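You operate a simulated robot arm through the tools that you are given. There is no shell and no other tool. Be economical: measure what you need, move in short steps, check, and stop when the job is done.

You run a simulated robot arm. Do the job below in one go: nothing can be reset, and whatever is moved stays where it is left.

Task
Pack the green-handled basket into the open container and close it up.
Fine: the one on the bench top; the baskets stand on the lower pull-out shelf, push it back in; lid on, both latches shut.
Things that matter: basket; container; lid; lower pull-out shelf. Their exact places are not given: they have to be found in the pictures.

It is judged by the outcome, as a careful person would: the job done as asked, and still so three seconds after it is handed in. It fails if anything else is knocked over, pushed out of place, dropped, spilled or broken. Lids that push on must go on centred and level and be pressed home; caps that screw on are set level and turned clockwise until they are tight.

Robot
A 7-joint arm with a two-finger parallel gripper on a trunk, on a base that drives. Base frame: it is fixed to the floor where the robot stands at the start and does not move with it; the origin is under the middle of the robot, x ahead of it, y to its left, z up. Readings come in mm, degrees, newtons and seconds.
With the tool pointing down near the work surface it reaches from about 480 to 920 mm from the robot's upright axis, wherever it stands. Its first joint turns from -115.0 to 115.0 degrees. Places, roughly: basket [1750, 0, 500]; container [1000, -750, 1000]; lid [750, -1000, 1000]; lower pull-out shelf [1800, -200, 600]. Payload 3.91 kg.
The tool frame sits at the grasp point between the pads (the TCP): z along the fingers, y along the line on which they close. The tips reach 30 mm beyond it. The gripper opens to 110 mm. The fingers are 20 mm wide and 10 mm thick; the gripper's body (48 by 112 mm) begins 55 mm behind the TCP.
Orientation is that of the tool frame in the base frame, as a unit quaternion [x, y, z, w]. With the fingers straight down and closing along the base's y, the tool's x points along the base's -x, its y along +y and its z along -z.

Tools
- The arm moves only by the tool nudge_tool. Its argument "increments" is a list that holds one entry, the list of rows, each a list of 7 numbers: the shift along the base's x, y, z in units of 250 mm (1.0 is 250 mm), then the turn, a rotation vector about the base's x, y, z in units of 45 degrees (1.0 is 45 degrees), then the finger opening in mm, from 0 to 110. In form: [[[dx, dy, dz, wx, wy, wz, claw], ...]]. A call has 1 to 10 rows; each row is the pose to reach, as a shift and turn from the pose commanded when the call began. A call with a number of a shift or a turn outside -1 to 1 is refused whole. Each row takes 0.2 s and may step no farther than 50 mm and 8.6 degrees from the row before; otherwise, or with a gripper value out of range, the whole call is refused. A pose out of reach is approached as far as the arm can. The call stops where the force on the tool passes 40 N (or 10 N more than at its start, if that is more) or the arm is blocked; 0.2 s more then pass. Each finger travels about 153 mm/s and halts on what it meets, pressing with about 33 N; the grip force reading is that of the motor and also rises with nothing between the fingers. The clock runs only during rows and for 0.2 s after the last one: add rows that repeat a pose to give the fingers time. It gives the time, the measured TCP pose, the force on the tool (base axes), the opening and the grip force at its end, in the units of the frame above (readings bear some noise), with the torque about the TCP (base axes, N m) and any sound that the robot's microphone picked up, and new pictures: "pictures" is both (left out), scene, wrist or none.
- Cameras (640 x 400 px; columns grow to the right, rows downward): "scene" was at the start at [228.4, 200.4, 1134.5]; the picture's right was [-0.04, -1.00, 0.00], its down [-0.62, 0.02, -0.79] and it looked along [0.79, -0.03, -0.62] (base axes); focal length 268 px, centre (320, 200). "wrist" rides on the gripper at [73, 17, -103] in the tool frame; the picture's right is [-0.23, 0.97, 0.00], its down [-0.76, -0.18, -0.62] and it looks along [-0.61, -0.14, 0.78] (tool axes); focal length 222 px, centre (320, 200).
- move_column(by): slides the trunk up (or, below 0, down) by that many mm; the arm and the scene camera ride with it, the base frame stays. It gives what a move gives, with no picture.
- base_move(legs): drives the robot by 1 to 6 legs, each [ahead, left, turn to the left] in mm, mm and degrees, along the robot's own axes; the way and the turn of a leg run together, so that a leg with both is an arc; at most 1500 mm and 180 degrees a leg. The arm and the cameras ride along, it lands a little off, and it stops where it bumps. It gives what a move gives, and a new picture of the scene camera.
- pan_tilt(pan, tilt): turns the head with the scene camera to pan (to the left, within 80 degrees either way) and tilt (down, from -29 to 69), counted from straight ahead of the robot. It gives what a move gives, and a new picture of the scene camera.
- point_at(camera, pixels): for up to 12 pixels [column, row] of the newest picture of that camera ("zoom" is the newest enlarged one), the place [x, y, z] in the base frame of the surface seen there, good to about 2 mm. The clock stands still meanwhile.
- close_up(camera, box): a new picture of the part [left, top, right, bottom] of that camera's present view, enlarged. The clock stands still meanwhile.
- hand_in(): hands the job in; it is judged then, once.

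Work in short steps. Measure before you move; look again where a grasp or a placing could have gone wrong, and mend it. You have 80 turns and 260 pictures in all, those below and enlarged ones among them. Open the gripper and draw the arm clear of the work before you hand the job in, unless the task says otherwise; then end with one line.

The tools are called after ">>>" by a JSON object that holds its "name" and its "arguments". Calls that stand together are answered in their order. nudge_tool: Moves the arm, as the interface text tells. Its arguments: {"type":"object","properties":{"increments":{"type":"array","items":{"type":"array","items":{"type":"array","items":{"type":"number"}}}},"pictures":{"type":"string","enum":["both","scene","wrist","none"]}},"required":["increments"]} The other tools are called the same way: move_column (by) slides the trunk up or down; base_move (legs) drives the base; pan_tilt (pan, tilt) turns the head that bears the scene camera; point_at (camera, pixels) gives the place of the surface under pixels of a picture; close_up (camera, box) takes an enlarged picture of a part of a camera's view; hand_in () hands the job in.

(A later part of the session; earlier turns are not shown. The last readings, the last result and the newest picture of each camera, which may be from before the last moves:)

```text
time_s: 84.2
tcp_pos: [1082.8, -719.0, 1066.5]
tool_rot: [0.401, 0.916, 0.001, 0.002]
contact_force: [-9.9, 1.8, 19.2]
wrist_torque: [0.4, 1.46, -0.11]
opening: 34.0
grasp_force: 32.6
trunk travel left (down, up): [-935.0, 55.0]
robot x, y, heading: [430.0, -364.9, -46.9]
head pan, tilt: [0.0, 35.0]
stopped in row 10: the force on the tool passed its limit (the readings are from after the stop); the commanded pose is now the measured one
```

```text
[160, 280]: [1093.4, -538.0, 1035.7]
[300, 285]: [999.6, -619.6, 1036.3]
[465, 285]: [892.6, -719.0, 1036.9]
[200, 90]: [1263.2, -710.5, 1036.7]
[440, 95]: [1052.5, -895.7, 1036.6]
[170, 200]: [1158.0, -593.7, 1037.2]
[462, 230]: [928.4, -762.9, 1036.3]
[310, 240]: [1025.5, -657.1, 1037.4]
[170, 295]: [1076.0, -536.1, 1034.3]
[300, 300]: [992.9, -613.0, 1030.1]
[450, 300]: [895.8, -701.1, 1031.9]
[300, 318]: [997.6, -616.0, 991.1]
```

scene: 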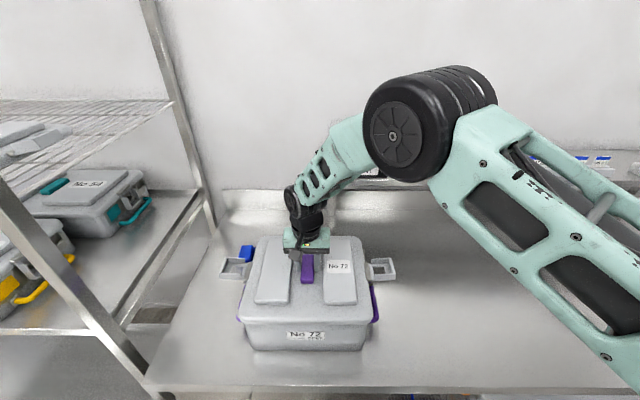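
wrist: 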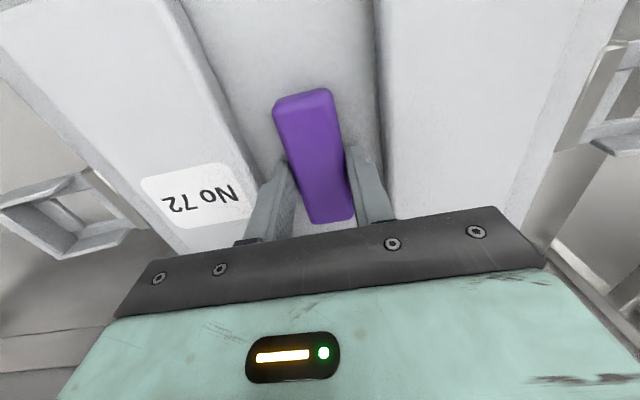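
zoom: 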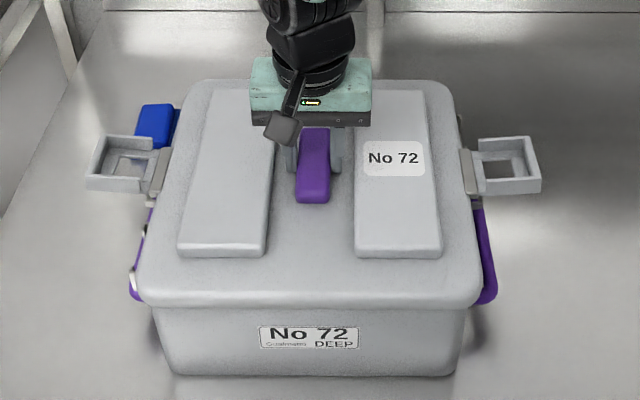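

Level at 1036.5 everywhere. I release, rise, close the fingers and press on the block.

>>> {"name": "nudge_tool", "arguments": {"increments": [[[0, 0, 0, 0, 0, 0, 50], [0, 0, 0, 0, 0, 0, 50], [0, 0, 0.1, 0, 0, 0, 50], [0, 0, 0.18, 0, 0, 0, 50], [0, 0, 0.18, 0, 0, 0, 0], [0, 0, 0.18, 0, 0, 0, 0], [0, 0, 0.12, 0, 0, 0, 0], [0, 0, 0.09, 0, 0, 0, 0]]], "pictures": "none"}}

>>> {"name": "nudge_tool", "arguments": {"increments": [[[0, 0, -0.01, 0, 0, 0, 0], [0, 0, -0.02, 0, 0, 0, 0], [0, 0, -0.03, 0, 0, 0, 0], [0, 0, -0.04, 0, 0, 0, 0], [0, 0, -0.05, 0, 0, 0, 0], [0, 0, -0.06, 0, 0, 0, 0]]], "pictures": "wrist"}}

```text
time_s: 86.0
tcp_pos: [1085.1, -719.8, 1085.8]
tool_rot: [0.401, 0.916, 0.002, 0.003]
contact_force: [-0.6, -0.9, -0.1]
wrist_torque: [0.0, 0.03, 0.0]
opening: 0.0
grasp_force: 33.2
trunk travel left (down, up): [-935.0, 55.0]
robot x, y, heading: [431.1, -363.2, -47.0]
head pan, tilt: [0.0, 35.0]
```

```text
time_s: 87.0
tcp_pos: [1085.3, -718.9, 1084.5]
tool_rot: [0.4, 0.916, 0.002, 0.006]
contact_force: [-11.5, 2.7, 20.8]
wrist_torque: [0.18, 0.51, -0.01]
opening: 0.0
grasp_force: 33.0
trunk travel left (down, up): [-935.0, 55.0]
robot x, y, heading: [428.2, -367.2, -47.0]
head pan, tilt: [0.0, 35.0]
stopped in row 4: the force on the tool passed its limit (the readings are from after the stop); the commanded pose is now the measured one
```

wrist: 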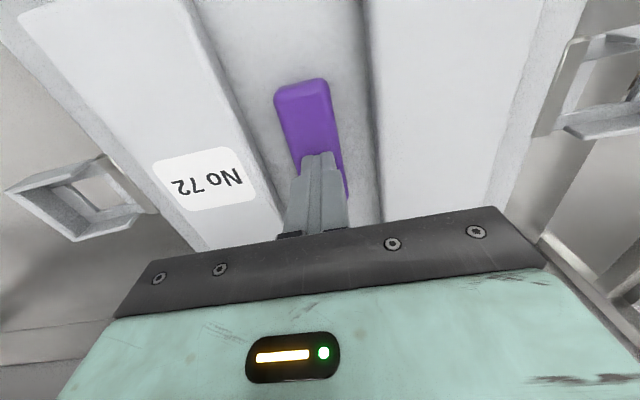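

Firmly seated. I raise the tool and look at both latches.

>>> {"name": "nudge_tool", "arguments": {"increments": [[[0, 0, 0.16, 0, 0, 0, 0], [0, 0, 0.34, 0, 0, 0, 0], [0, 0, 0.5, 0, 0, 0, 0]]], "pictures": "none"}}

>>> {"name": "close_up", "arguments": {"camera": "scene", "box": [345, 240, 415, 340]}}

>>> {"name": "close_up", "arguments": {"camera": "scene", "box": [210, 230, 290, 330]}}

```text
time_s: 87.8
tcp_pos: [1085.0, -718.9, 1207.4]
tool_rot: [0.4, 0.917, 0.002, 0.005]
contact_force: [0.8, -0.2, -0.3]
wrist_torque: [0.0, 0.0, 0.02]
opening: 0.0
grasp_force: 32.4
trunk travel left (down, up): [-935.0, 55.0]
robot x, y, heading: [428.6, -365.3, -47.2]
head pan, tilt: [0.0, 35.0]
```

```text
4.00 times, centred on (380, 290) of scene
```

zoom: 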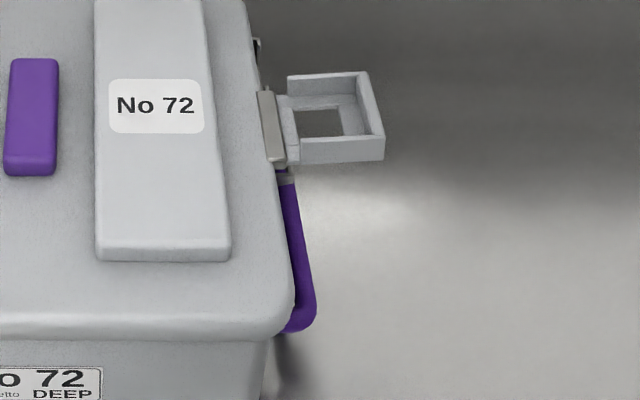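

```text
4.00 times, centred on (250, 280) of scene
```

zoom: 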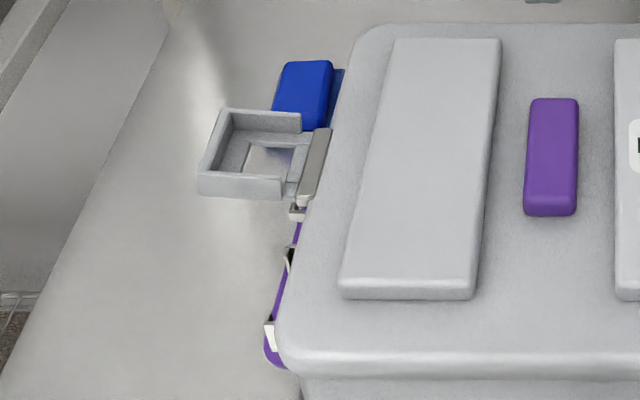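

>>> {"name": "point_at", "arguments": {"camera": "zoom", "pixels": [[205, 180], [228, 115], [295, 118], [240, 185], [285, 185], [320, 150], [308, 190], [300, 90], [315, 65], [280, 125], [230, 150], [275, 190]]}}

>>> {"name": "close_up", "arguments": {"camera": "scene", "box": [345, 240, 415, 340]}}

>>> {"name": "point_at", "arguments": {"camera": "zoom", "pixels": [[375, 110], [330, 75], [295, 78], [330, 142], [380, 140], [265, 100], [275, 150], [290, 160], [255, 45], [305, 250], [380, 155], [295, 140]]}}

```text
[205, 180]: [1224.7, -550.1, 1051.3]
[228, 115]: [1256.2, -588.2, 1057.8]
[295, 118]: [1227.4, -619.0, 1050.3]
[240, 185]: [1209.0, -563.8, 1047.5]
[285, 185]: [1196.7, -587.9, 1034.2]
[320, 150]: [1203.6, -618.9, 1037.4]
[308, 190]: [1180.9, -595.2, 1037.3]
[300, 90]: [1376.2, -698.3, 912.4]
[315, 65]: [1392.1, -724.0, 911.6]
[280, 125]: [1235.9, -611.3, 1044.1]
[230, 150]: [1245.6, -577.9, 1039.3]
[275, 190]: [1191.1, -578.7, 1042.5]
```

```text
4.00 times, centred on (380, 290) of scene
```

zoom: 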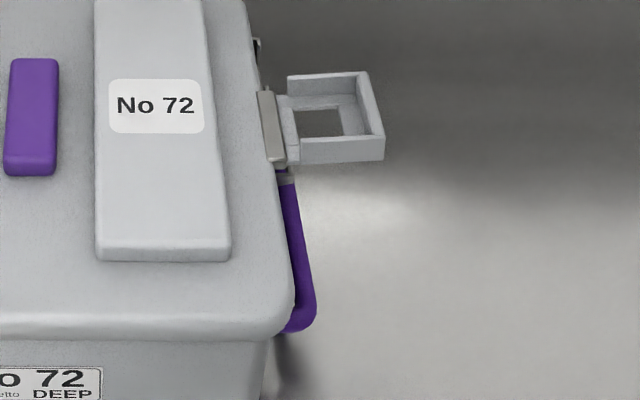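

```text
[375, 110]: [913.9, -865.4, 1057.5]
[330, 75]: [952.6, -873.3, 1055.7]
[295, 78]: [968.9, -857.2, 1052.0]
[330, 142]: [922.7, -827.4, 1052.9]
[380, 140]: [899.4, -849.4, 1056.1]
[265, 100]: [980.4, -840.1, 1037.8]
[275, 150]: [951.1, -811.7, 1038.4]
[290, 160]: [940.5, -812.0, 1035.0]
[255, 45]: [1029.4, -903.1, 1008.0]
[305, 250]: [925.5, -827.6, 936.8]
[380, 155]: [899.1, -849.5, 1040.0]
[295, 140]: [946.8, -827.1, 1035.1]
```

Right latch: hinge at l'≈137, z≈1036, frame reaching out to l'≈73, z≈1056, centred a'≈1263; left latch mirrors (l' 453→515). I move the closed fingers above the right latch's outer bar.

>>> {"name": "nudge_tool", "arguments": {"increments": [[[-0.13, -0.119, 0, 0, 0, 0, 0], [-0.26, -0.238, 0, 0, 0, 0, 0], [-0.39, -0.356, 0, 0, 0, 0, 0], [-0.52, -0.475, 0, 0, 0, 0, 0], [-0.652, -0.594, 0, 0, 0, 0, 0], [-0.652, -0.594, -0.15, 0, 0, 0, 0], [-0.652, -0.594, -0.3, 0, 0, 0, 0], [-0.652, -0.594, -0.4, 0, 0, 0, 0]]]}}

>>> {"name": "close_up", "arguments": {"camera": "scene", "box": [330, 210, 450, 330]}}

```text
time_s: 89.6
tcp_pos: [923.6, -869.9, 1109.5]
tool_rot: [0.399, 0.917, 0.002, 0.006]
contact_force: [-0.6, 0.1, -0.4]
wrist_torque: [-0.05, -0.02, 0.0]
opening: 0.0
grasp_force: 33.0
trunk travel left (down, up): [-935.0, 55.0]
robot x, y, heading: [427.0, -366.3, -46.8]
head pan, tilt: [0.0, 35.0]
```

scene: 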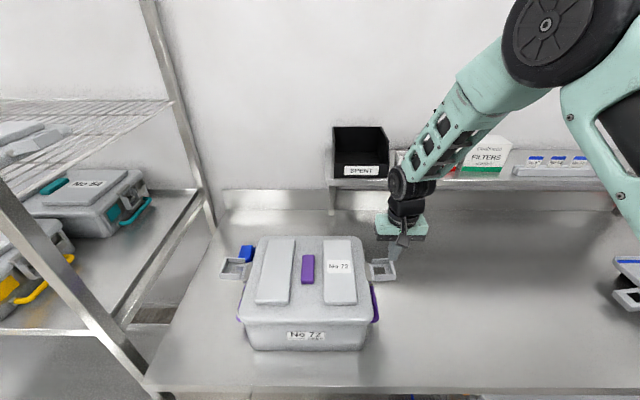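
wrist: 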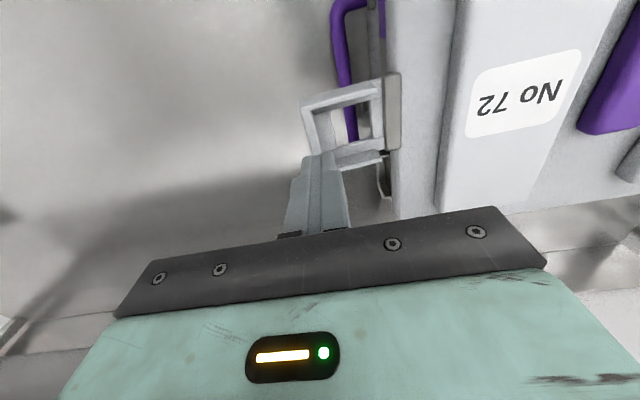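

```text
3.33 times, centred on (390, 270) of scene
```

zoom: 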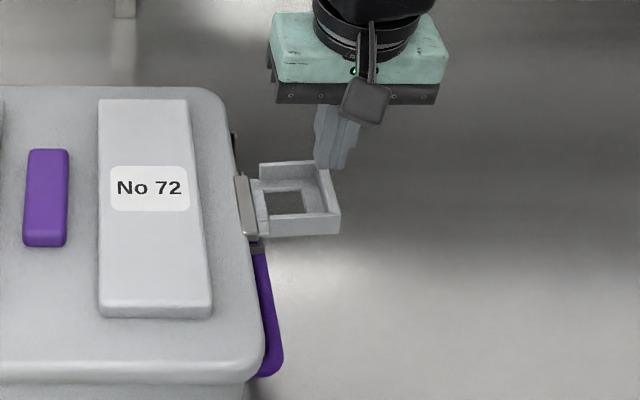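

Tips are right above the outer bar. I push down in steps of ~9 mm.

>>> {"name": "nudge_tool", "arguments": {"increments": [[[0, 0, -0.06, 0, 0, 0, 0], [0, 0, -0.1, 0, 0, 0, 0], [0, 0, -0.14, 0, 0, 0, 0], [0, 0, -0.18, 0, 0, 0, 0], [0, 0, -0.22, 0, 0, 0, 0], [0, 0, -0.26, 0, 0, 0, 0]]]}}

>>> {"name": "close_up", "arguments": {"camera": "scene", "box": [330, 210, 450, 330]}}

```text
time_s: 91.0
tcp_pos: [922.7, -868.8, 1039.9]
tool_rot: [0.399, 0.917, 0.002, 0.005]
contact_force: [0.1, 1.2, -0.7]
wrist_torque: [-0.02, 0.01, -0.01]
opening: 0.2
grasp_force: 32.4
trunk travel left (down, up): [-935.0, 55.0]
robot x, y, heading: [427.2, -366.9, -46.8]
head pan, tilt: [0.0, 35.0]
```

scene: 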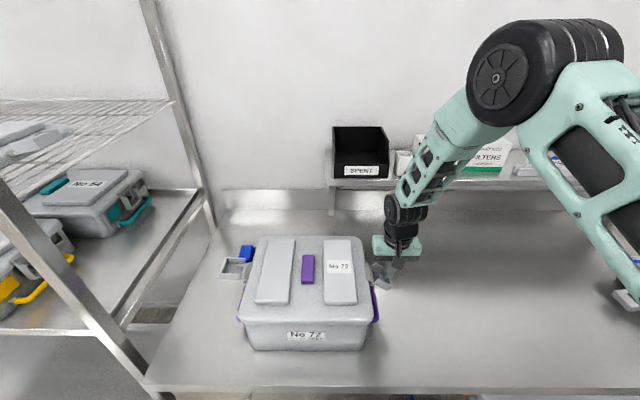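
wrist: 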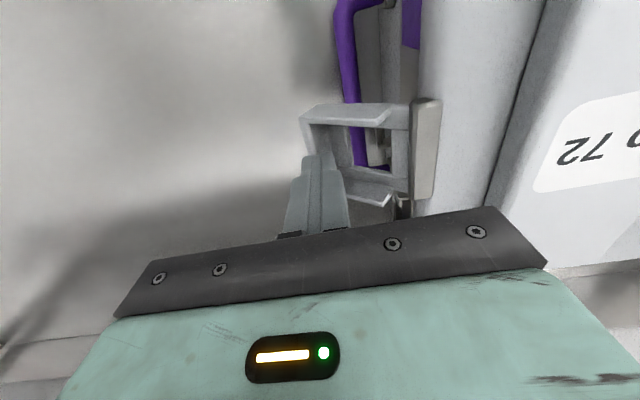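

```text
3.33 times, centred on (390, 270) of scene
```

zoom: 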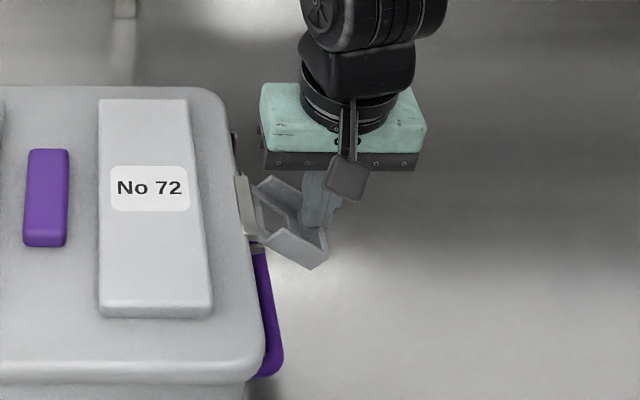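

The latch swings freely (~40°). I push on down to tip z≈972.

>>> {"name": "nudge_tool", "arguments": {"increments": [[[0, 0, -0.04, 0, 0, 0, 0], [0, 0, -0.08, 0, 0, 0, 0], [0, 0, -0.12, 0, 0, 0, 0], [0, 0, -0.15, 0, 0, 0, 0]]]}}

>>> {"name": "close_up", "arguments": {"camera": "scene", "box": [330, 210, 450, 330]}}

```text
time_s: 92.0
tcp_pos: [923.6, -869.5, 1005.1]
tool_rot: [0.4, 0.916, 0.002, 0.007]
contact_force: [-0.4, -0.3, -0.7]
wrist_torque: [-0.03, -0.01, 0.01]
opening: 0.0
grasp_force: 32.6
trunk travel left (down, up): [-935.0, 55.0]
robot x, y, heading: [425.9, -364.3, -46.9]
head pan, tilt: [0.0, 35.0]
```

scene: 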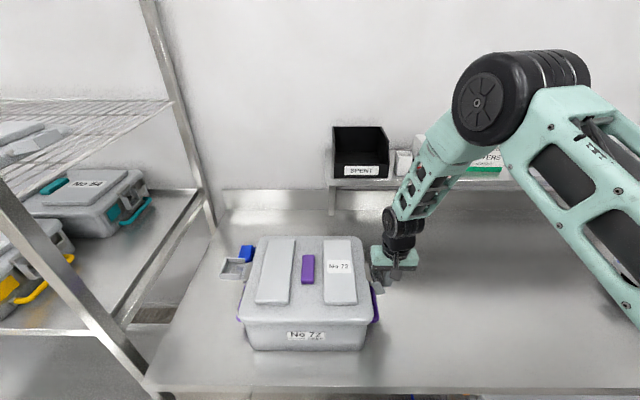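
wrist: 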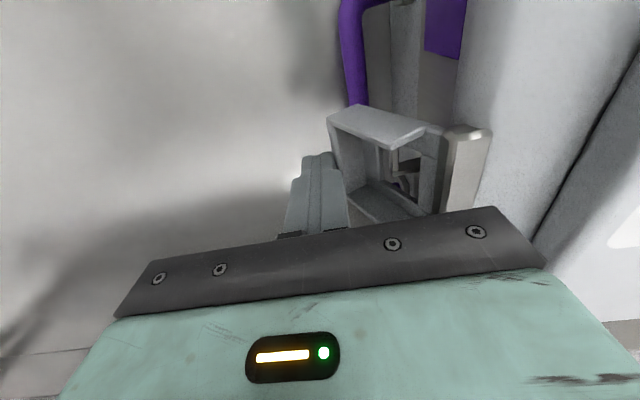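

```text
3.33 times, centred on (390, 270) of scene
```

zoom: 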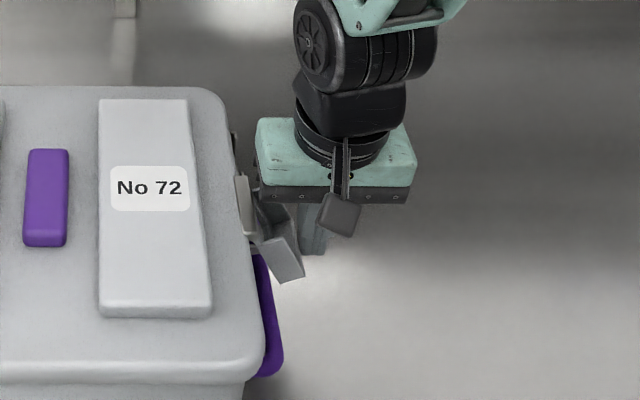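

The finger now stands outside the frame. I lower slightly and push inward in small steps.

>>> {"name": "nudge_tool", "arguments": {"increments": [[[0, 0, -0.02, 0, 0, 0, 0], [0.018, 0.017, -0.02, 0, 0, 0, 0], [0.036, 0.034, -0.02, 0, 0, 0, 0], [0.048, 0.045, -0.02, 0, 0, 0, 0], [0.058, 0.055, -0.02, 0, 0, 0, 0], [0.068, 0.064, -0.02, 0, 0, 0, 0], [0.078, 0.073, -0.02, 0, 0, 0, 0]]]}}

>>> {"name": "close_up", "arguments": {"camera": "scene", "box": [330, 210, 450, 330]}}

```text
time_s: 93.6
tcp_pos: [943.6, -851.0, 999.9]
tool_rot: [0.4, 0.916, 0.002, 0.005]
contact_force: [-0.6, -0.4, -0.5]
wrist_torque: [-0.03, 0.02, 0.0]
opening: 0.2
grasp_force: 33.5
trunk travel left (down, up): [-935.0, 55.0]
robot x, y, heading: [424.6, -363.3, -46.8]
head pan, tilt: [0.0, 35.0]
```

scene: 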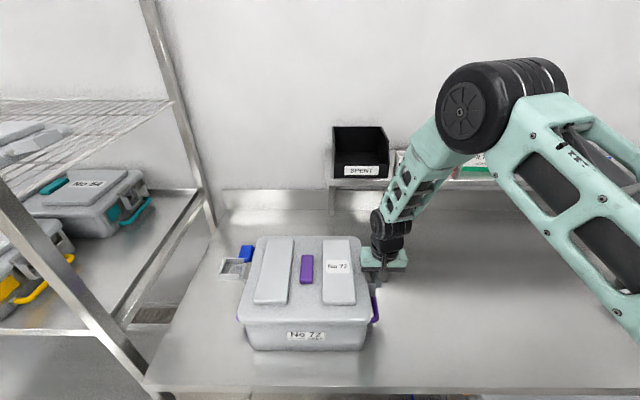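
wrist: 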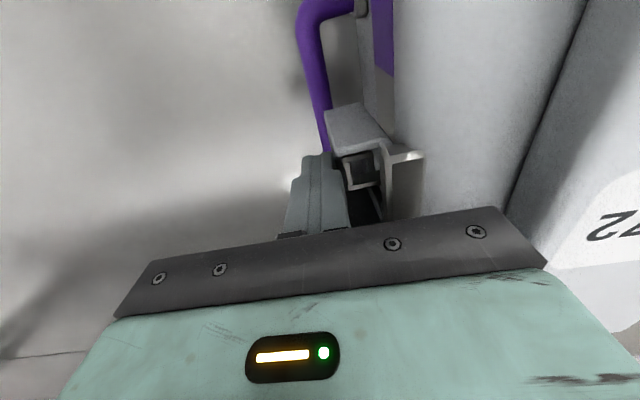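

```text
3.33 times, centred on (390, 270) of scene
```

zoom: 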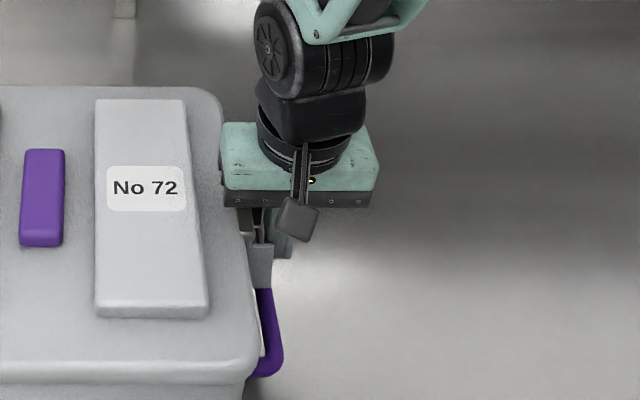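

The latch hangs vertical now. Contents seem to have shifted by a pixel; I check lid and body alignment.

>>> {"name": "close_up", "arguments": {"camera": "scene", "box": [210, 205, 410, 360]}}

>>> {"name": "point_at", "arguments": {"camera": "zoom", "pixels": [[170, 295], [300, 300], [450, 300], [180, 320], [300, 320], [440, 320], [160, 280], [465, 285], [170, 200], [440, 95], [300, 285], [200, 90]]}}

```text
2.58 times, centred on (310, 282) of scene
```

zoom: 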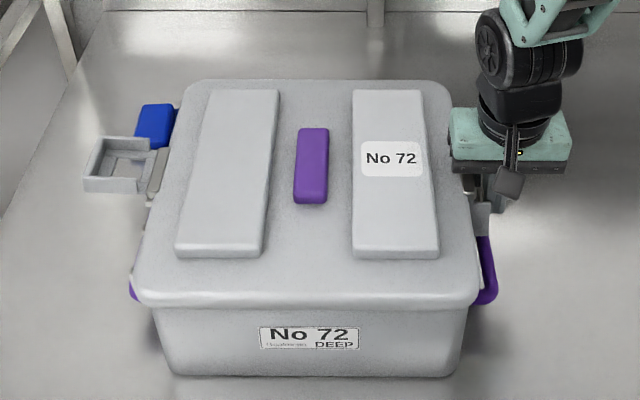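

```text
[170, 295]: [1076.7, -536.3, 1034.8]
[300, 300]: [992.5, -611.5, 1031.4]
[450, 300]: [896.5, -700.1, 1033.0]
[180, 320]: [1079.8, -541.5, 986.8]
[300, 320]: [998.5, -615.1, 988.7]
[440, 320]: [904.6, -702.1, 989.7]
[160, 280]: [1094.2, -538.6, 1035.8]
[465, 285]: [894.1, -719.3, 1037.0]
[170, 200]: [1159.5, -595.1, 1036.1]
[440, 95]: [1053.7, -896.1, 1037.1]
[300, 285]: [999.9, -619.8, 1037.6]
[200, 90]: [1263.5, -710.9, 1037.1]
```

I back off to see the state of the right latch.

>>> {"name": "nudge_tool", "arguments": {"increments": [[[-0.06, -0.056, 0, 0, 0, 0, 0], [-0.18, -0.17, 0.05, 0, 0, 0, 0], [-0.3, -0.28, 0.15, 0, 0, 0, 0], [-0.42, -0.39, 0.25, 0, 0, 0, 0]]]}}

>>> {"name": "close_up", "arguments": {"camera": "scene", "box": [340, 240, 400, 330]}}

>>> {"name": "close_up", "arguments": {"camera": "wrist", "box": [300, 0, 520, 220]}}

```text
time_s: 94.6
tcp_pos: [837.2, -947.3, 1063.0]
tool_rot: [0.399, 0.917, 0.003, 0.007]
contact_force: [0.8, 0.1, 0.2]
wrist_torque: [-0.01, 0.02, 0.01]
opening: 0.0
grasp_force: 33.2
trunk travel left (down, up): [-935.0, 55.0]
robot x, y, heading: [426.0, -369.3, -47.0]
head pan, tilt: [0.0, 35.0]
```

scene: 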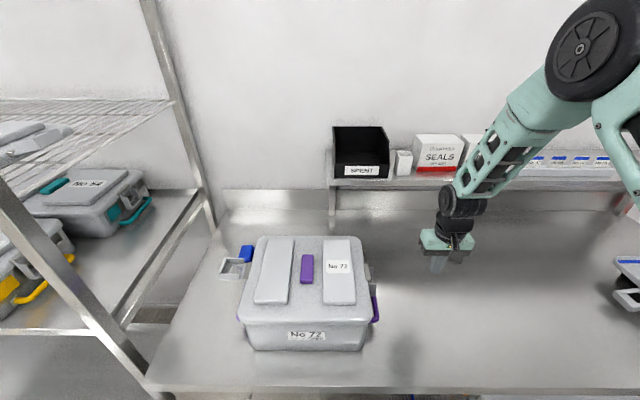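
wrist: 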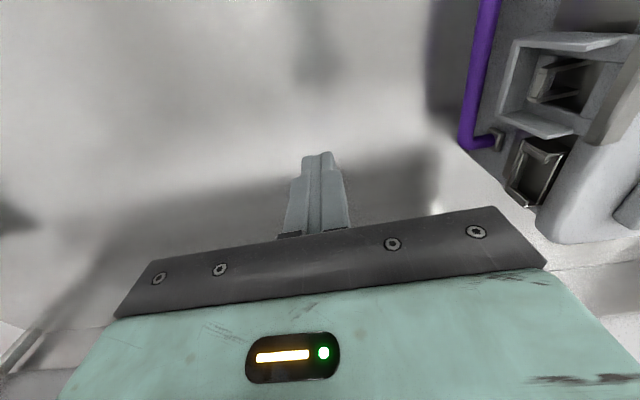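

```text
4.44 times, centred on (370, 285) of scene
```

zoom: 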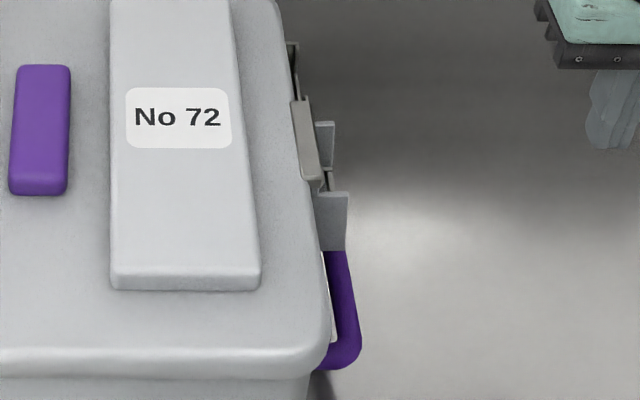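

```text
1.82 times, centred on (410, 110) of wrist
```

zoom: 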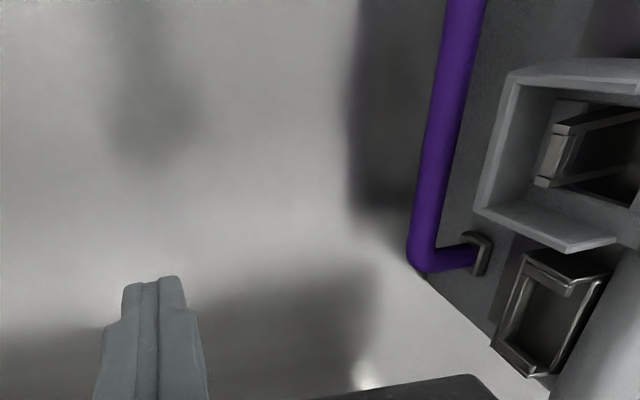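

>>> {"name": "point_at", "arguments": {"camera": "zoom", "pixels": [[500, 150], [495, 180], [530, 200], [560, 245], [520, 235], [570, 125], [550, 180], [630, 210], [480, 260], [600, 62], [500, 220], [450, 100]]}}

>>> {"name": "close_up", "arguments": {"camera": "scene", "box": [20, 160, 170, 260]}}

```text
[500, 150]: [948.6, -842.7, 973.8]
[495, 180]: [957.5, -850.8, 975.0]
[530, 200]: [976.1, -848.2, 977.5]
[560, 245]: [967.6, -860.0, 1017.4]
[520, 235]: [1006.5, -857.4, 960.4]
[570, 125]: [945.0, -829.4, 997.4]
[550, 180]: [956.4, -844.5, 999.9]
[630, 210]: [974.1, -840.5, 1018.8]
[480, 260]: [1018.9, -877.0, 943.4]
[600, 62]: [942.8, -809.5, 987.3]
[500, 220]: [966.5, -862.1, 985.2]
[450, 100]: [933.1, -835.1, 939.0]
```

```text
4.00 times, centred on (95, 210) of scene
```

zoom: 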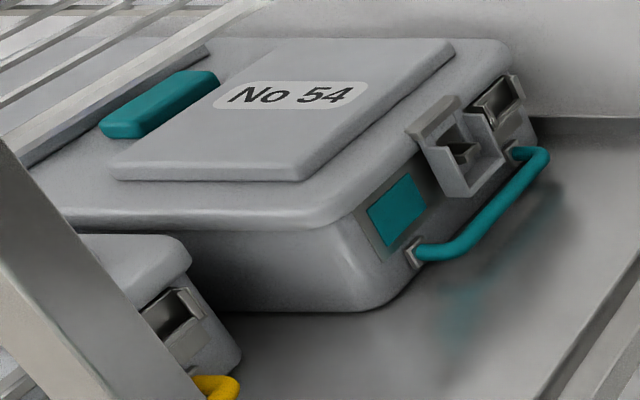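

The latch is within ~4° of shut with the catch through its window, but no click was heard. I tilt the tool 15° so only the tips come near, and approach the frame's lower bar.

>>> {"name": "nudge_tool", "arguments": {"increments": [[[0.12, 0.113, 0, 0.114, -0.1215, 0, 0], [0.2, 0.19, -0.15, 0.228, -0.243, 0, 0], [0.28, 0.26, -0.304, 0.228, -0.243, 0, 0], [0.36, 0.339, -0.304, 0.228, -0.243, 0, 0], [0.36, 0.339, -0.304, 0.228, -0.243, 0, 0]]]}}

>>> {"name": "close_up", "arguments": {"camera": "scene", "box": [330, 220, 430, 330]}}

```text
time_s: 95.8
tcp_pos: [929.2, -864.1, 987.4]
tool_rot: [0.397, 0.908, 0.122, 0.058]
contact_force: [0.7, -0.7, -0.2]
wrist_torque: [-0.05, 0.04, 0.01]
opening: 0.0
grasp_force: 33.1
trunk travel left (down, up): [-935.0, 55.0]
robot x, y, heading: [428.9, -366.7, -46.9]
head pan, tilt: [0.0, 35.0]
```

scene: 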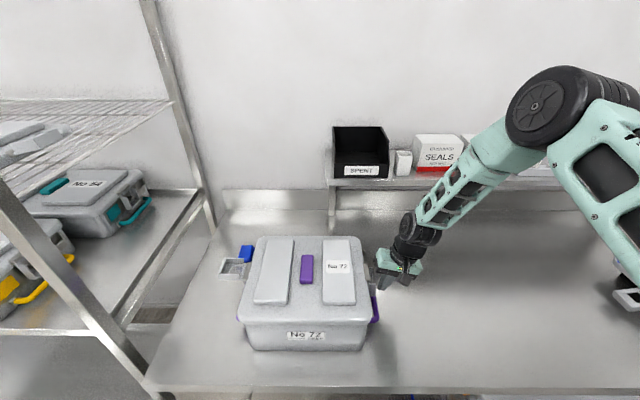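
wrist: 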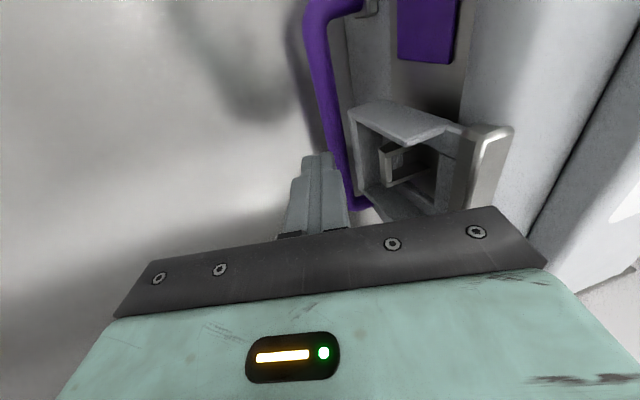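

```text
3.64 times, centred on (380, 275) of scene
```

zoom: 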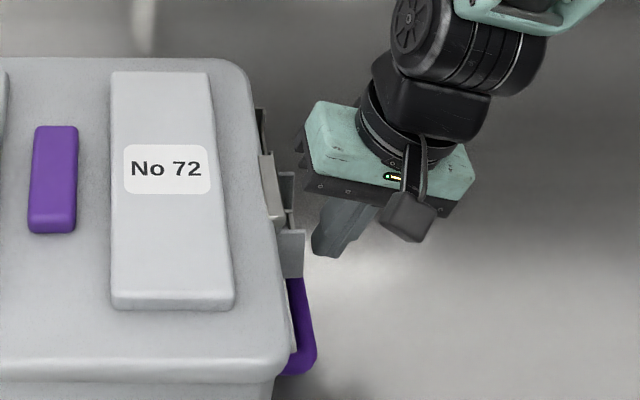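

Now I push inward in 2 mm steps until force or click.

>>> {"name": "nudge_tool", "arguments": {"increments": [[[0.0175, 0.0165, 0, 0, 0, 0, 0], [0.029, 0.0275, 0, 0, 0, 0, 0], [0.035, 0.033, 0, 0, 0, 0, 0], [0.041, 0.0385, 0, 0, 0, 0, 0], [0.047, 0.044, 0, 0, 0, 0, 0], [0.053, 0.0495, 0, 0, 0, 0, 0], [0.059, 0.055, 0, 0, 0, 0, 0]]]}}

>>> {"name": "close_up", "arguments": {"camera": "scene", "box": [330, 220, 430, 330]}}

```text
time_s: 97.4
tcp_pos: [940.8, -850.2, 986.1]
tool_rot: [0.397, 0.908, 0.121, 0.057]
contact_force: [-4.5, -3.6, 1.3]
wrist_torque: [-0.1, 0.09, -0.03]
opening: 0.0
grasp_force: 33.3
trunk travel left (down, up): [-935.0, 55.0]
robot x, y, heading: [426.5, -362.9, -46.9]
head pan, tilt: [0.0, 35.0]
```

scene: 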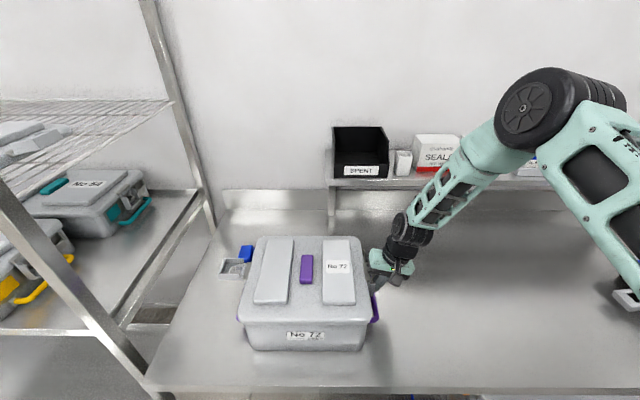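
wrist: 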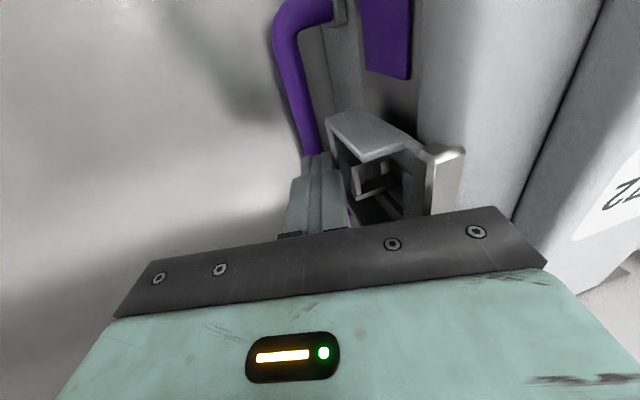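

```text
3.64 times, centred on (380, 275) of scene
```

zoom: 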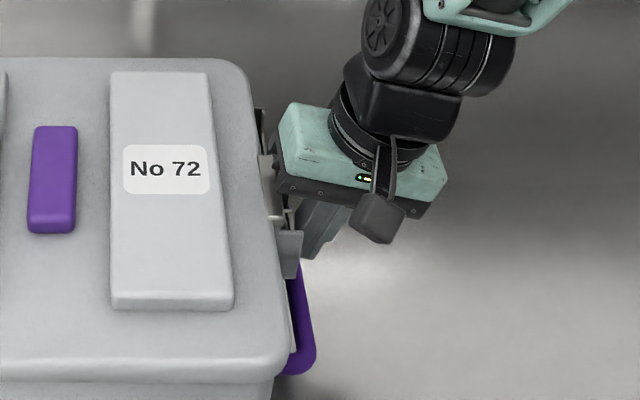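

Contact at ~6 N. I keep pushing up to 8 mm more in 1.5 mm steps.

>>> {"name": "nudge_tool", "arguments": {"increments": [[[0.005, 0.0045, 0, 0, 0, 0, 0], [0.01, 0.009, 0, 0, 0, 0, 0], [0.015, 0.014, 0, 0, 0, 0, 0], [0.02, 0.0185, 0, 0, 0, 0, 0], [0.024, 0.0225, 0, 0, 0, 0, 0]]]}}

>>> {"name": "close_up", "arguments": {"camera": "scene", "box": [330, 220, 430, 330]}}

```text
time_s: 98.6
tcp_pos: [948.6, -844.5, 985.4]
tool_rot: [0.398, 0.908, 0.122, 0.058]
contact_force: [-5.7, -4.8, -2.0]
wrist_torque: [-0.06, 0.21, -0.07]
opening: 0.0
grasp_force: 32.8
trunk travel left (down, up): [-935.0, 55.0]
robot x, y, heading: [428.0, -360.8, -47.1]
head pan, tilt: [0.0, 35.0]
```

scene: 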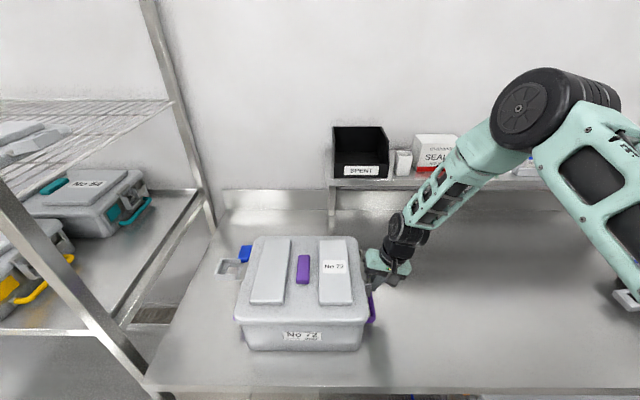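
wrist: 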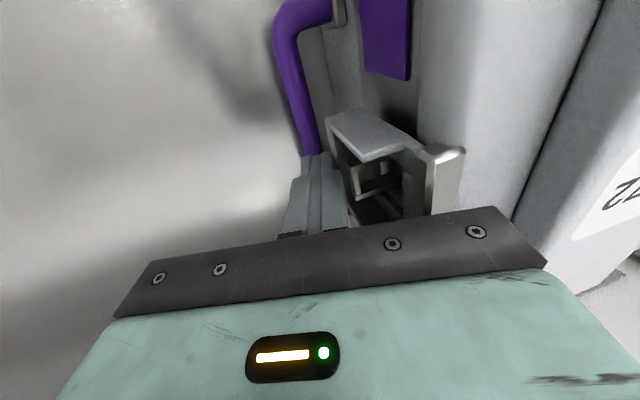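

```text
3.64 times, centred on (380, 275) of scene
```

zoom: 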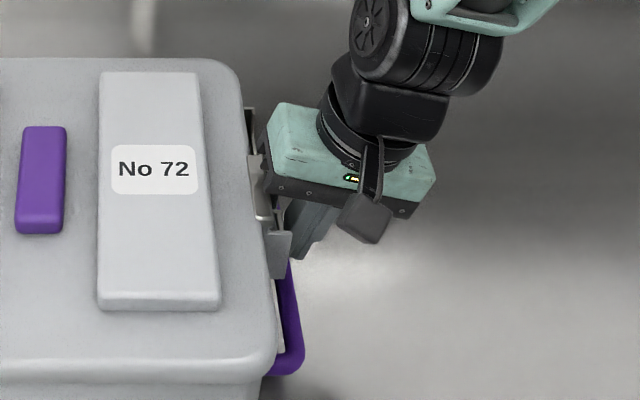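

The container slid ~8 mm under ~7 N, so the latch is at a stop or its snap needs more. I back off and inspect.

>>> {"name": "nudge_tool", "arguments": {"increments": [[[-0.1, -0.094, 0, 0, 0, 0, 0], [-0.22, -0.207, 0, 0, 0, 0, 0], [-0.34, -0.32, 0.05, 0, 0, 0, 0]]]}}

>>> {"name": "close_up", "arguments": {"camera": "wrist", "box": [360, 20, 540, 220]}}

>>> {"name": "close_up", "arguments": {"camera": "scene", "box": [340, 240, 400, 330]}}

```text
time_s: 99.4
tcp_pos: [863.7, -924.3, 998.9]
tool_rot: [0.396, 0.908, 0.122, 0.057]
contact_force: [0.3, 0.1, 0.1]
wrist_torque: [-0.04, 0.04, 0.02]
opening: 0.0
grasp_force: 33.0
trunk travel left (down, up): [-935.0, 55.0]
robot x, y, heading: [427.0, -365.1, -46.8]
head pan, tilt: [0.0, 35.0]
```

scene: 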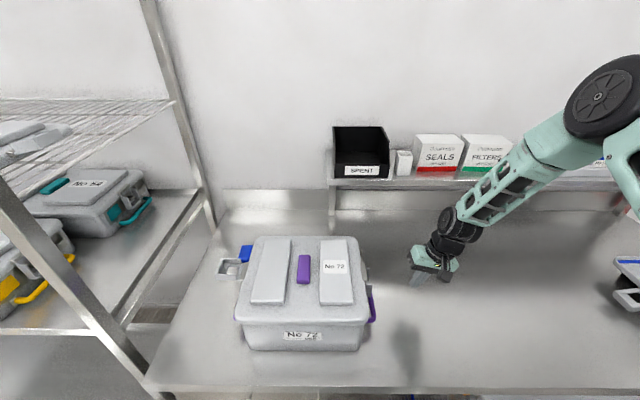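
wrist: 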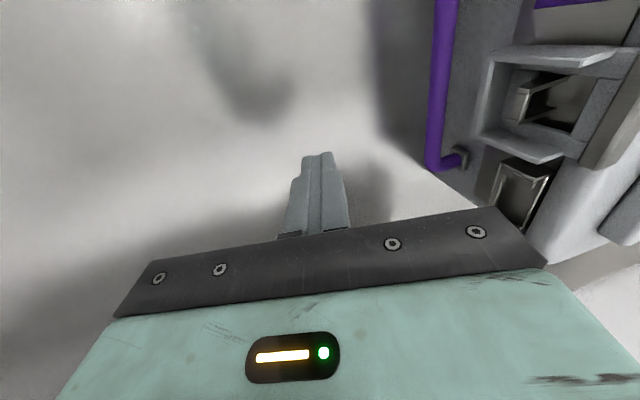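

```text
2.00 times, centred on (450, 120) of wrist
```

zoom: 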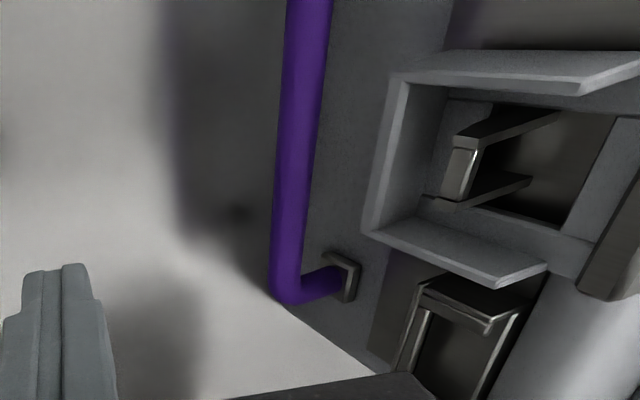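

```text
4.44 times, centred on (370, 285) of scene
```

zoom: 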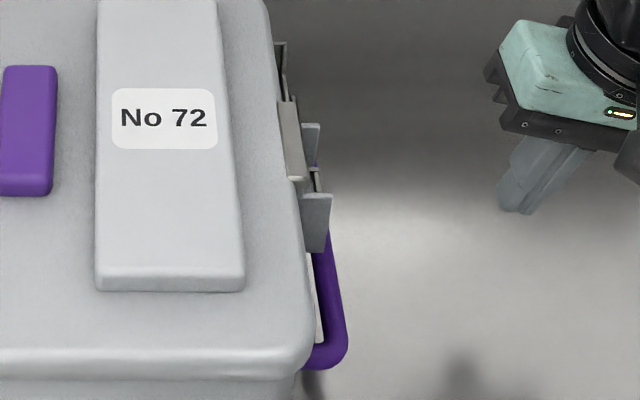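

>>> {"name": "close_up", "arguments": {"camera": "wrist", "box": [450, 20, 620, 190]}}

>>> {"name": "point_at", "arguments": {"camera": "zoom", "pixels": [[150, 180], [300, 90], [520, 110], [560, 260], [420, 330], [420, 200], [250, 160], [160, 260], [330, 380], [600, 380], [480, 90], [230, 300]]}}

```text
2.35 times, centred on (535, 105) of wrist
```

zoom: 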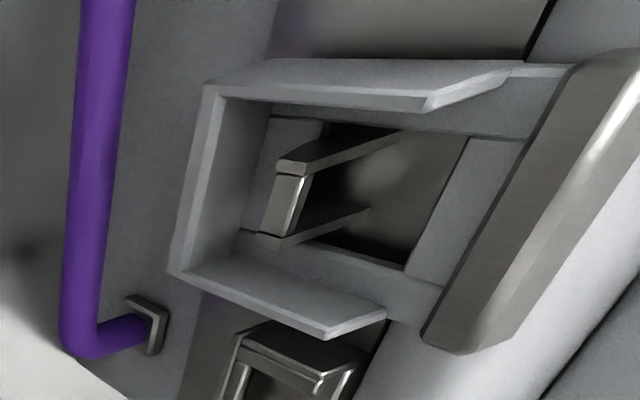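

```text
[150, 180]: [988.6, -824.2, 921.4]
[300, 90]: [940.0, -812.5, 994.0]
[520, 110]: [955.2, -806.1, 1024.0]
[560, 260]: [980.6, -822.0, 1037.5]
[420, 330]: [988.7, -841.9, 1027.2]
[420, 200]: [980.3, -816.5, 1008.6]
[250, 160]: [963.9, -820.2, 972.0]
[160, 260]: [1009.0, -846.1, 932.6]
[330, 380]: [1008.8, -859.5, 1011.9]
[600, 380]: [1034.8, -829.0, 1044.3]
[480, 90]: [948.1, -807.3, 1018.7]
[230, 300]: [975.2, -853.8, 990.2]
```

The catch ear is through the window. For reference, I measure the shut latch on the shelf container No 54.

>>> {"name": "close_up", "arguments": {"camera": "scene", "box": [115, 165, 165, 240]}}

```text
5.33 times, centred on (140, 202) of scene
```

zoom: 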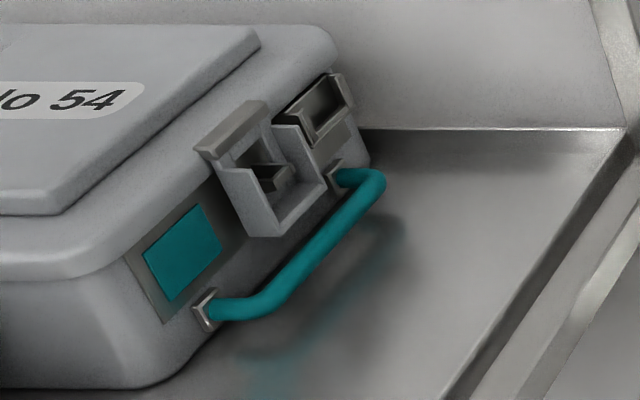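

>>> {"name": "point_at", "arguments": {"camera": "zoom", "pixels": [[170, 270], [215, 225], [195, 210], [229, 185], [240, 225], [285, 215], [320, 185], [305, 150], [245, 170], [262, 230], [230, 140], [310, 190]]}}

>>> {"name": "point_at", "arguments": {"camera": "zoom", "pixels": [[275, 175], [250, 200], [265, 205], [300, 180], [240, 155], [285, 130], [223, 170], [262, 190], [275, 225], [235, 205], [180, 235], [275, 235]]}}

```text
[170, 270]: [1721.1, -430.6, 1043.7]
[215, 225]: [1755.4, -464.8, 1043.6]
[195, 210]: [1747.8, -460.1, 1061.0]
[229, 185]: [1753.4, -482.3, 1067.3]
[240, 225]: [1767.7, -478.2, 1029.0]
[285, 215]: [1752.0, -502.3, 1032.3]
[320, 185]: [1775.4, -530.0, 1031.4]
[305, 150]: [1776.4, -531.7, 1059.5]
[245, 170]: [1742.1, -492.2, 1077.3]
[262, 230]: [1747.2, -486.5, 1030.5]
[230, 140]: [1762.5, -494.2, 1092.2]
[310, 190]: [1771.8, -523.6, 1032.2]
```

```text
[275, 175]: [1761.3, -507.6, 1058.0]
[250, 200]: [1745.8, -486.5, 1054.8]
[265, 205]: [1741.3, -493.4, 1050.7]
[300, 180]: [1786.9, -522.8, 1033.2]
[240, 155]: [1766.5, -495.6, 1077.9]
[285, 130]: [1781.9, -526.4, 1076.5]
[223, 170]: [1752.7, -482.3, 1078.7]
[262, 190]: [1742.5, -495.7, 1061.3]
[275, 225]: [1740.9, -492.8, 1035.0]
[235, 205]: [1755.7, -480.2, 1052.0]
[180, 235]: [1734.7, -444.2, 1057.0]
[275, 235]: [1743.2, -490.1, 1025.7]
```

Its frame offset from the wall (~28 mm) equals that of the shut reference latch (~30 mm), and it stopped hard there: the right latch is shut. Now I go over to the left latch: rise, untilt, traverse.

>>> {"name": "nudge_tool", "arguments": {"increments": [[[0, 0, 0.17, -0.1, 0.107, 0, 0], [0, 0, 0.34, -0.228, 0.243, 0, 0], [0, 0, 0.52, -0.228, 0.243, 0, 0], [0, 0, 0.7, -0.228, 0.243, 0, 0], [0, 0, 0.86, -0.228, 0.243, 0, 0]]], "pictures": "none"}}

>>> {"name": "nudge_tool", "arguments": {"increments": [[[0.127, 0.119, 0, 0, 0, 0, 0], [0.254, 0.238, 0, 0, 0, 0, 0], [0.381, 0.357, 0, 0, 0, 0, 0], [0.508, 0.477, 0, 0, 0, 0, 0], [0.635, 0.596, 0, 0, 0, 0, 0], [0.762, 0.715, 0, 0, 0, 0, 0]]], "pictures": "none"}}

>>> {"name": "nudge_tool", "arguments": {"increments": [[[0.127, 0.119, 0, 0, 0, 0, 0], [0.254, 0.238, 0, 0, 0, 0, 0], [0.381, 0.357, 0, 0, 0, 0, 0], [0.508, 0.477, 0, 0, 0, 0, 0], [0.635, 0.596, 0, 0, 0, 0, 0], [0.762, 0.715, 0, 0, 0, 0, 0]]]}}

>>> {"name": "close_up", "arguments": {"camera": "scene", "box": [200, 220, 320, 340]}}

```text
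time_s: 100.6
tcp_pos: [863.0, -923.4, 1214.6]
tool_rot: [0.4, 0.916, 0.002, 0.006]
contact_force: [0.0, -0.3, -1.1]
wrist_torque: [-0.01, -0.01, 0.03]
opening: 0.0
grasp_force: 32.8
trunk travel left (down, up): [-935.0, 55.0]
robot x, y, heading: [430.2, -366.9, -46.8]
head pan, tilt: [0.0, 35.0]
```

```text
time_s: 102.0
tcp_pos: [1056.6, -744.4, 1213.4]
tool_rot: [0.4, 0.917, 0.002, 0.005]
contact_force: [-0.2, -0.1, 0.1]
wrist_torque: [0.01, -0.04, -0.01]
opening: 0.4
grasp_force: 32.8
trunk travel left (down, up): [-935.0, 55.0]
robot x, y, heading: [424.6, -366.7, -46.9]
head pan, tilt: [0.0, 35.0]
```

```text
time_s: 103.4
tcp_pos: [1213.1, -567.6, 1208.8]
tool_rot: [0.4, 0.916, 0.002, 0.004]
contact_force: [0.2, -1.4, 0.3]
wrist_torque: [0.01, 0.02, 0.01]
opening: 0.1
grasp_force: 33.4
out of reach, approached as far as the arm can: row 6
trunk travel left (down, up): [-935.0, 55.0]
robot x, y, heading: [424.6, -365.8, -46.7]
head pan, tilt: [0.0, 35.0]
```

scene: 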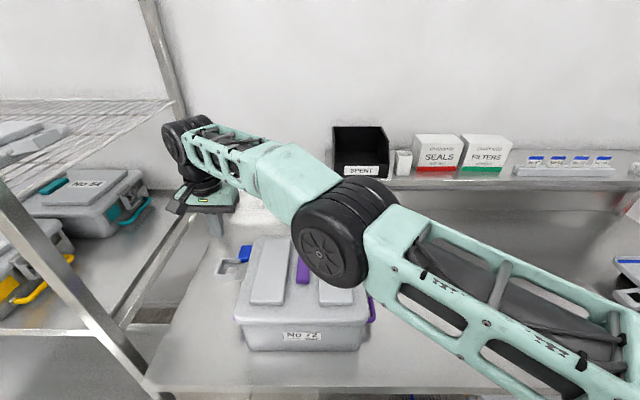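
wrist: 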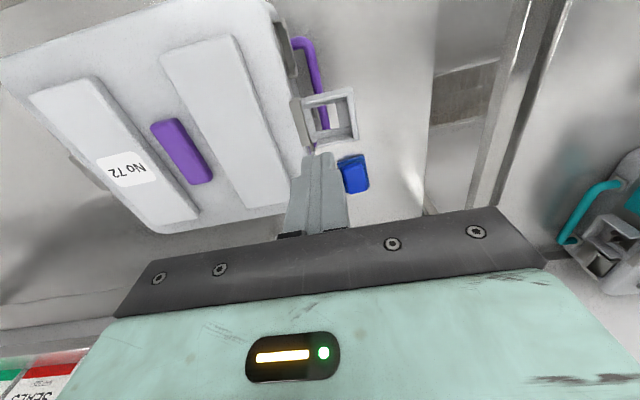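

```text
3.33 times, centred on (260, 280) of scene
```

zoom: 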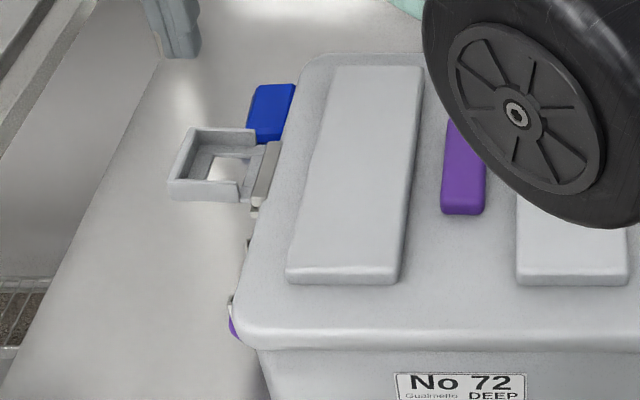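

The arm is near its reach limit here. I draw it back 200 mm right and then drive the base 200 mm left.

>>> {"name": "nudge_tool", "arguments": {"increments": [[[-0.117, -0.11, 0, 0, 0, 0, 0], [-0.233, -0.219, 0, 0, 0, 0, 0], [-0.35, -0.329, 0, 0, 0, 0, 0], [-0.466, -0.438, 0, 0, 0, 0, 0], [-0.583, -0.548, 0, 0, 0, 0, 0]]], "pictures": "none"}}

>>> {"name": "base_move", "arguments": {"legs": [[0, 230, 0]]}}

>>> {"name": "close_up", "arguments": {"camera": "scene", "box": [260, 220, 400, 340]}}

```text
time_s: 104.6
tcp_pos: [1071.1, -703.7, 1211.9]
tool_rot: [0.4, 0.916, 0.002, 0.006]
contact_force: [-0.1, 0.2, -0.5]
wrist_torque: [-0.01, 0.02, -0.01]
opening: 0.0
grasp_force: 33.5
trunk travel left (down, up): [-935.0, 55.0]
robot x, y, heading: [428.2, -362.8, -46.8]
head pan, tilt: [0.0, 35.0]
```

```text
time_s: 106.3
tcp_pos: [1237.3, -548.0, 1213.4]
tool_rot: [0.401, 0.916, 0.002, 0.006]
contact_force: [0.0, 0.0, 0.1]
wrist_torque: [0.01, -0.01, -0.01]
opening: 0.0
grasp_force: 33.2
trunk travel left (down, up): [-935.0, 55.0]
robot x, y, heading: [596.3, -207.4, -47.0]
head pan, tilt: [0.0, 35.0]
```

scene: 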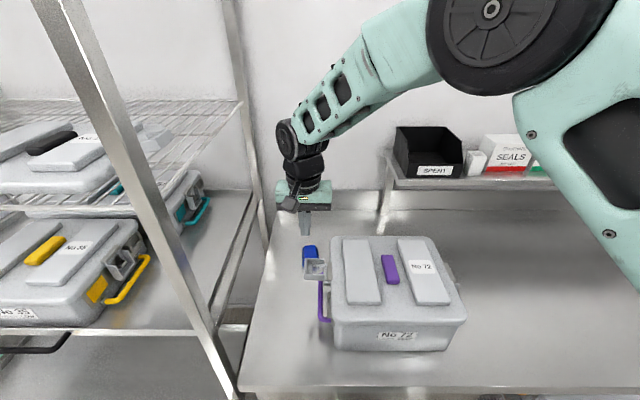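

```text
3.33 times, centred on (330, 280) of scene
```

zoom: 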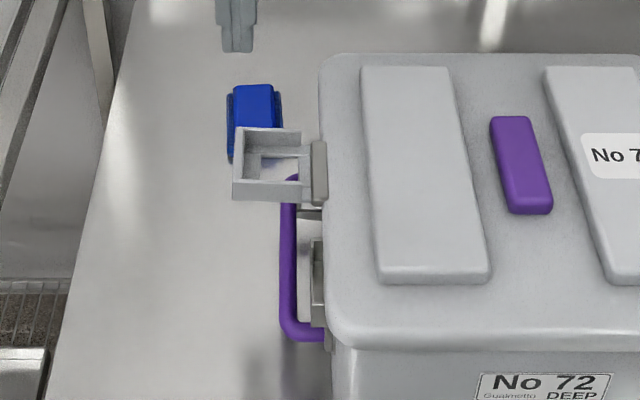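

Good view of the left latch. I measure it and the lid edges.

>>> {"name": "point_at", "arguments": {"camera": "zoom", "pixels": [[237, 160], [240, 185], [265, 132], [295, 133], [290, 185], [318, 160], [325, 195], [290, 240], [305, 165], [330, 300], [400, 340], [600, 350]]}}

>>> {"name": "point_at", "arguments": {"camera": "zoom", "pixels": [[290, 300], [322, 100], [320, 230], [315, 260], [380, 370], [255, 95], [550, 355], [235, 130], [250, 56], [460, 56], [300, 335], [480, 345]]}}

```text
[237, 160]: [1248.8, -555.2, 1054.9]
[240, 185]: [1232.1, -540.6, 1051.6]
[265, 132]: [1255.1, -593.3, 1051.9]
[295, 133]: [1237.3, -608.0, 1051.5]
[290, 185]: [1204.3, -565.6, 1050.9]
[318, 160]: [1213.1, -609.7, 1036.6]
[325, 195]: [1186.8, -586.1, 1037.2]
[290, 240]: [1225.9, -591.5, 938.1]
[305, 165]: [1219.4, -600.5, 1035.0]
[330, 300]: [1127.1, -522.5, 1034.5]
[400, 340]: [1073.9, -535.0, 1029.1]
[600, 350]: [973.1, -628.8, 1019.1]
```

```text
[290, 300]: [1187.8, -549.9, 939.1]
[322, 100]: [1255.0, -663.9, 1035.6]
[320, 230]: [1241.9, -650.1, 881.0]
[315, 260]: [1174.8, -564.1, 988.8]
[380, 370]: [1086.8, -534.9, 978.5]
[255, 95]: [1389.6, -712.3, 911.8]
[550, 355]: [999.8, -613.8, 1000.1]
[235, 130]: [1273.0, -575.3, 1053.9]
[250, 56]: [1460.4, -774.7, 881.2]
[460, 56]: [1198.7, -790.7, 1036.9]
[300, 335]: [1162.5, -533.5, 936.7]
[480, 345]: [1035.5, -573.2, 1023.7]
```

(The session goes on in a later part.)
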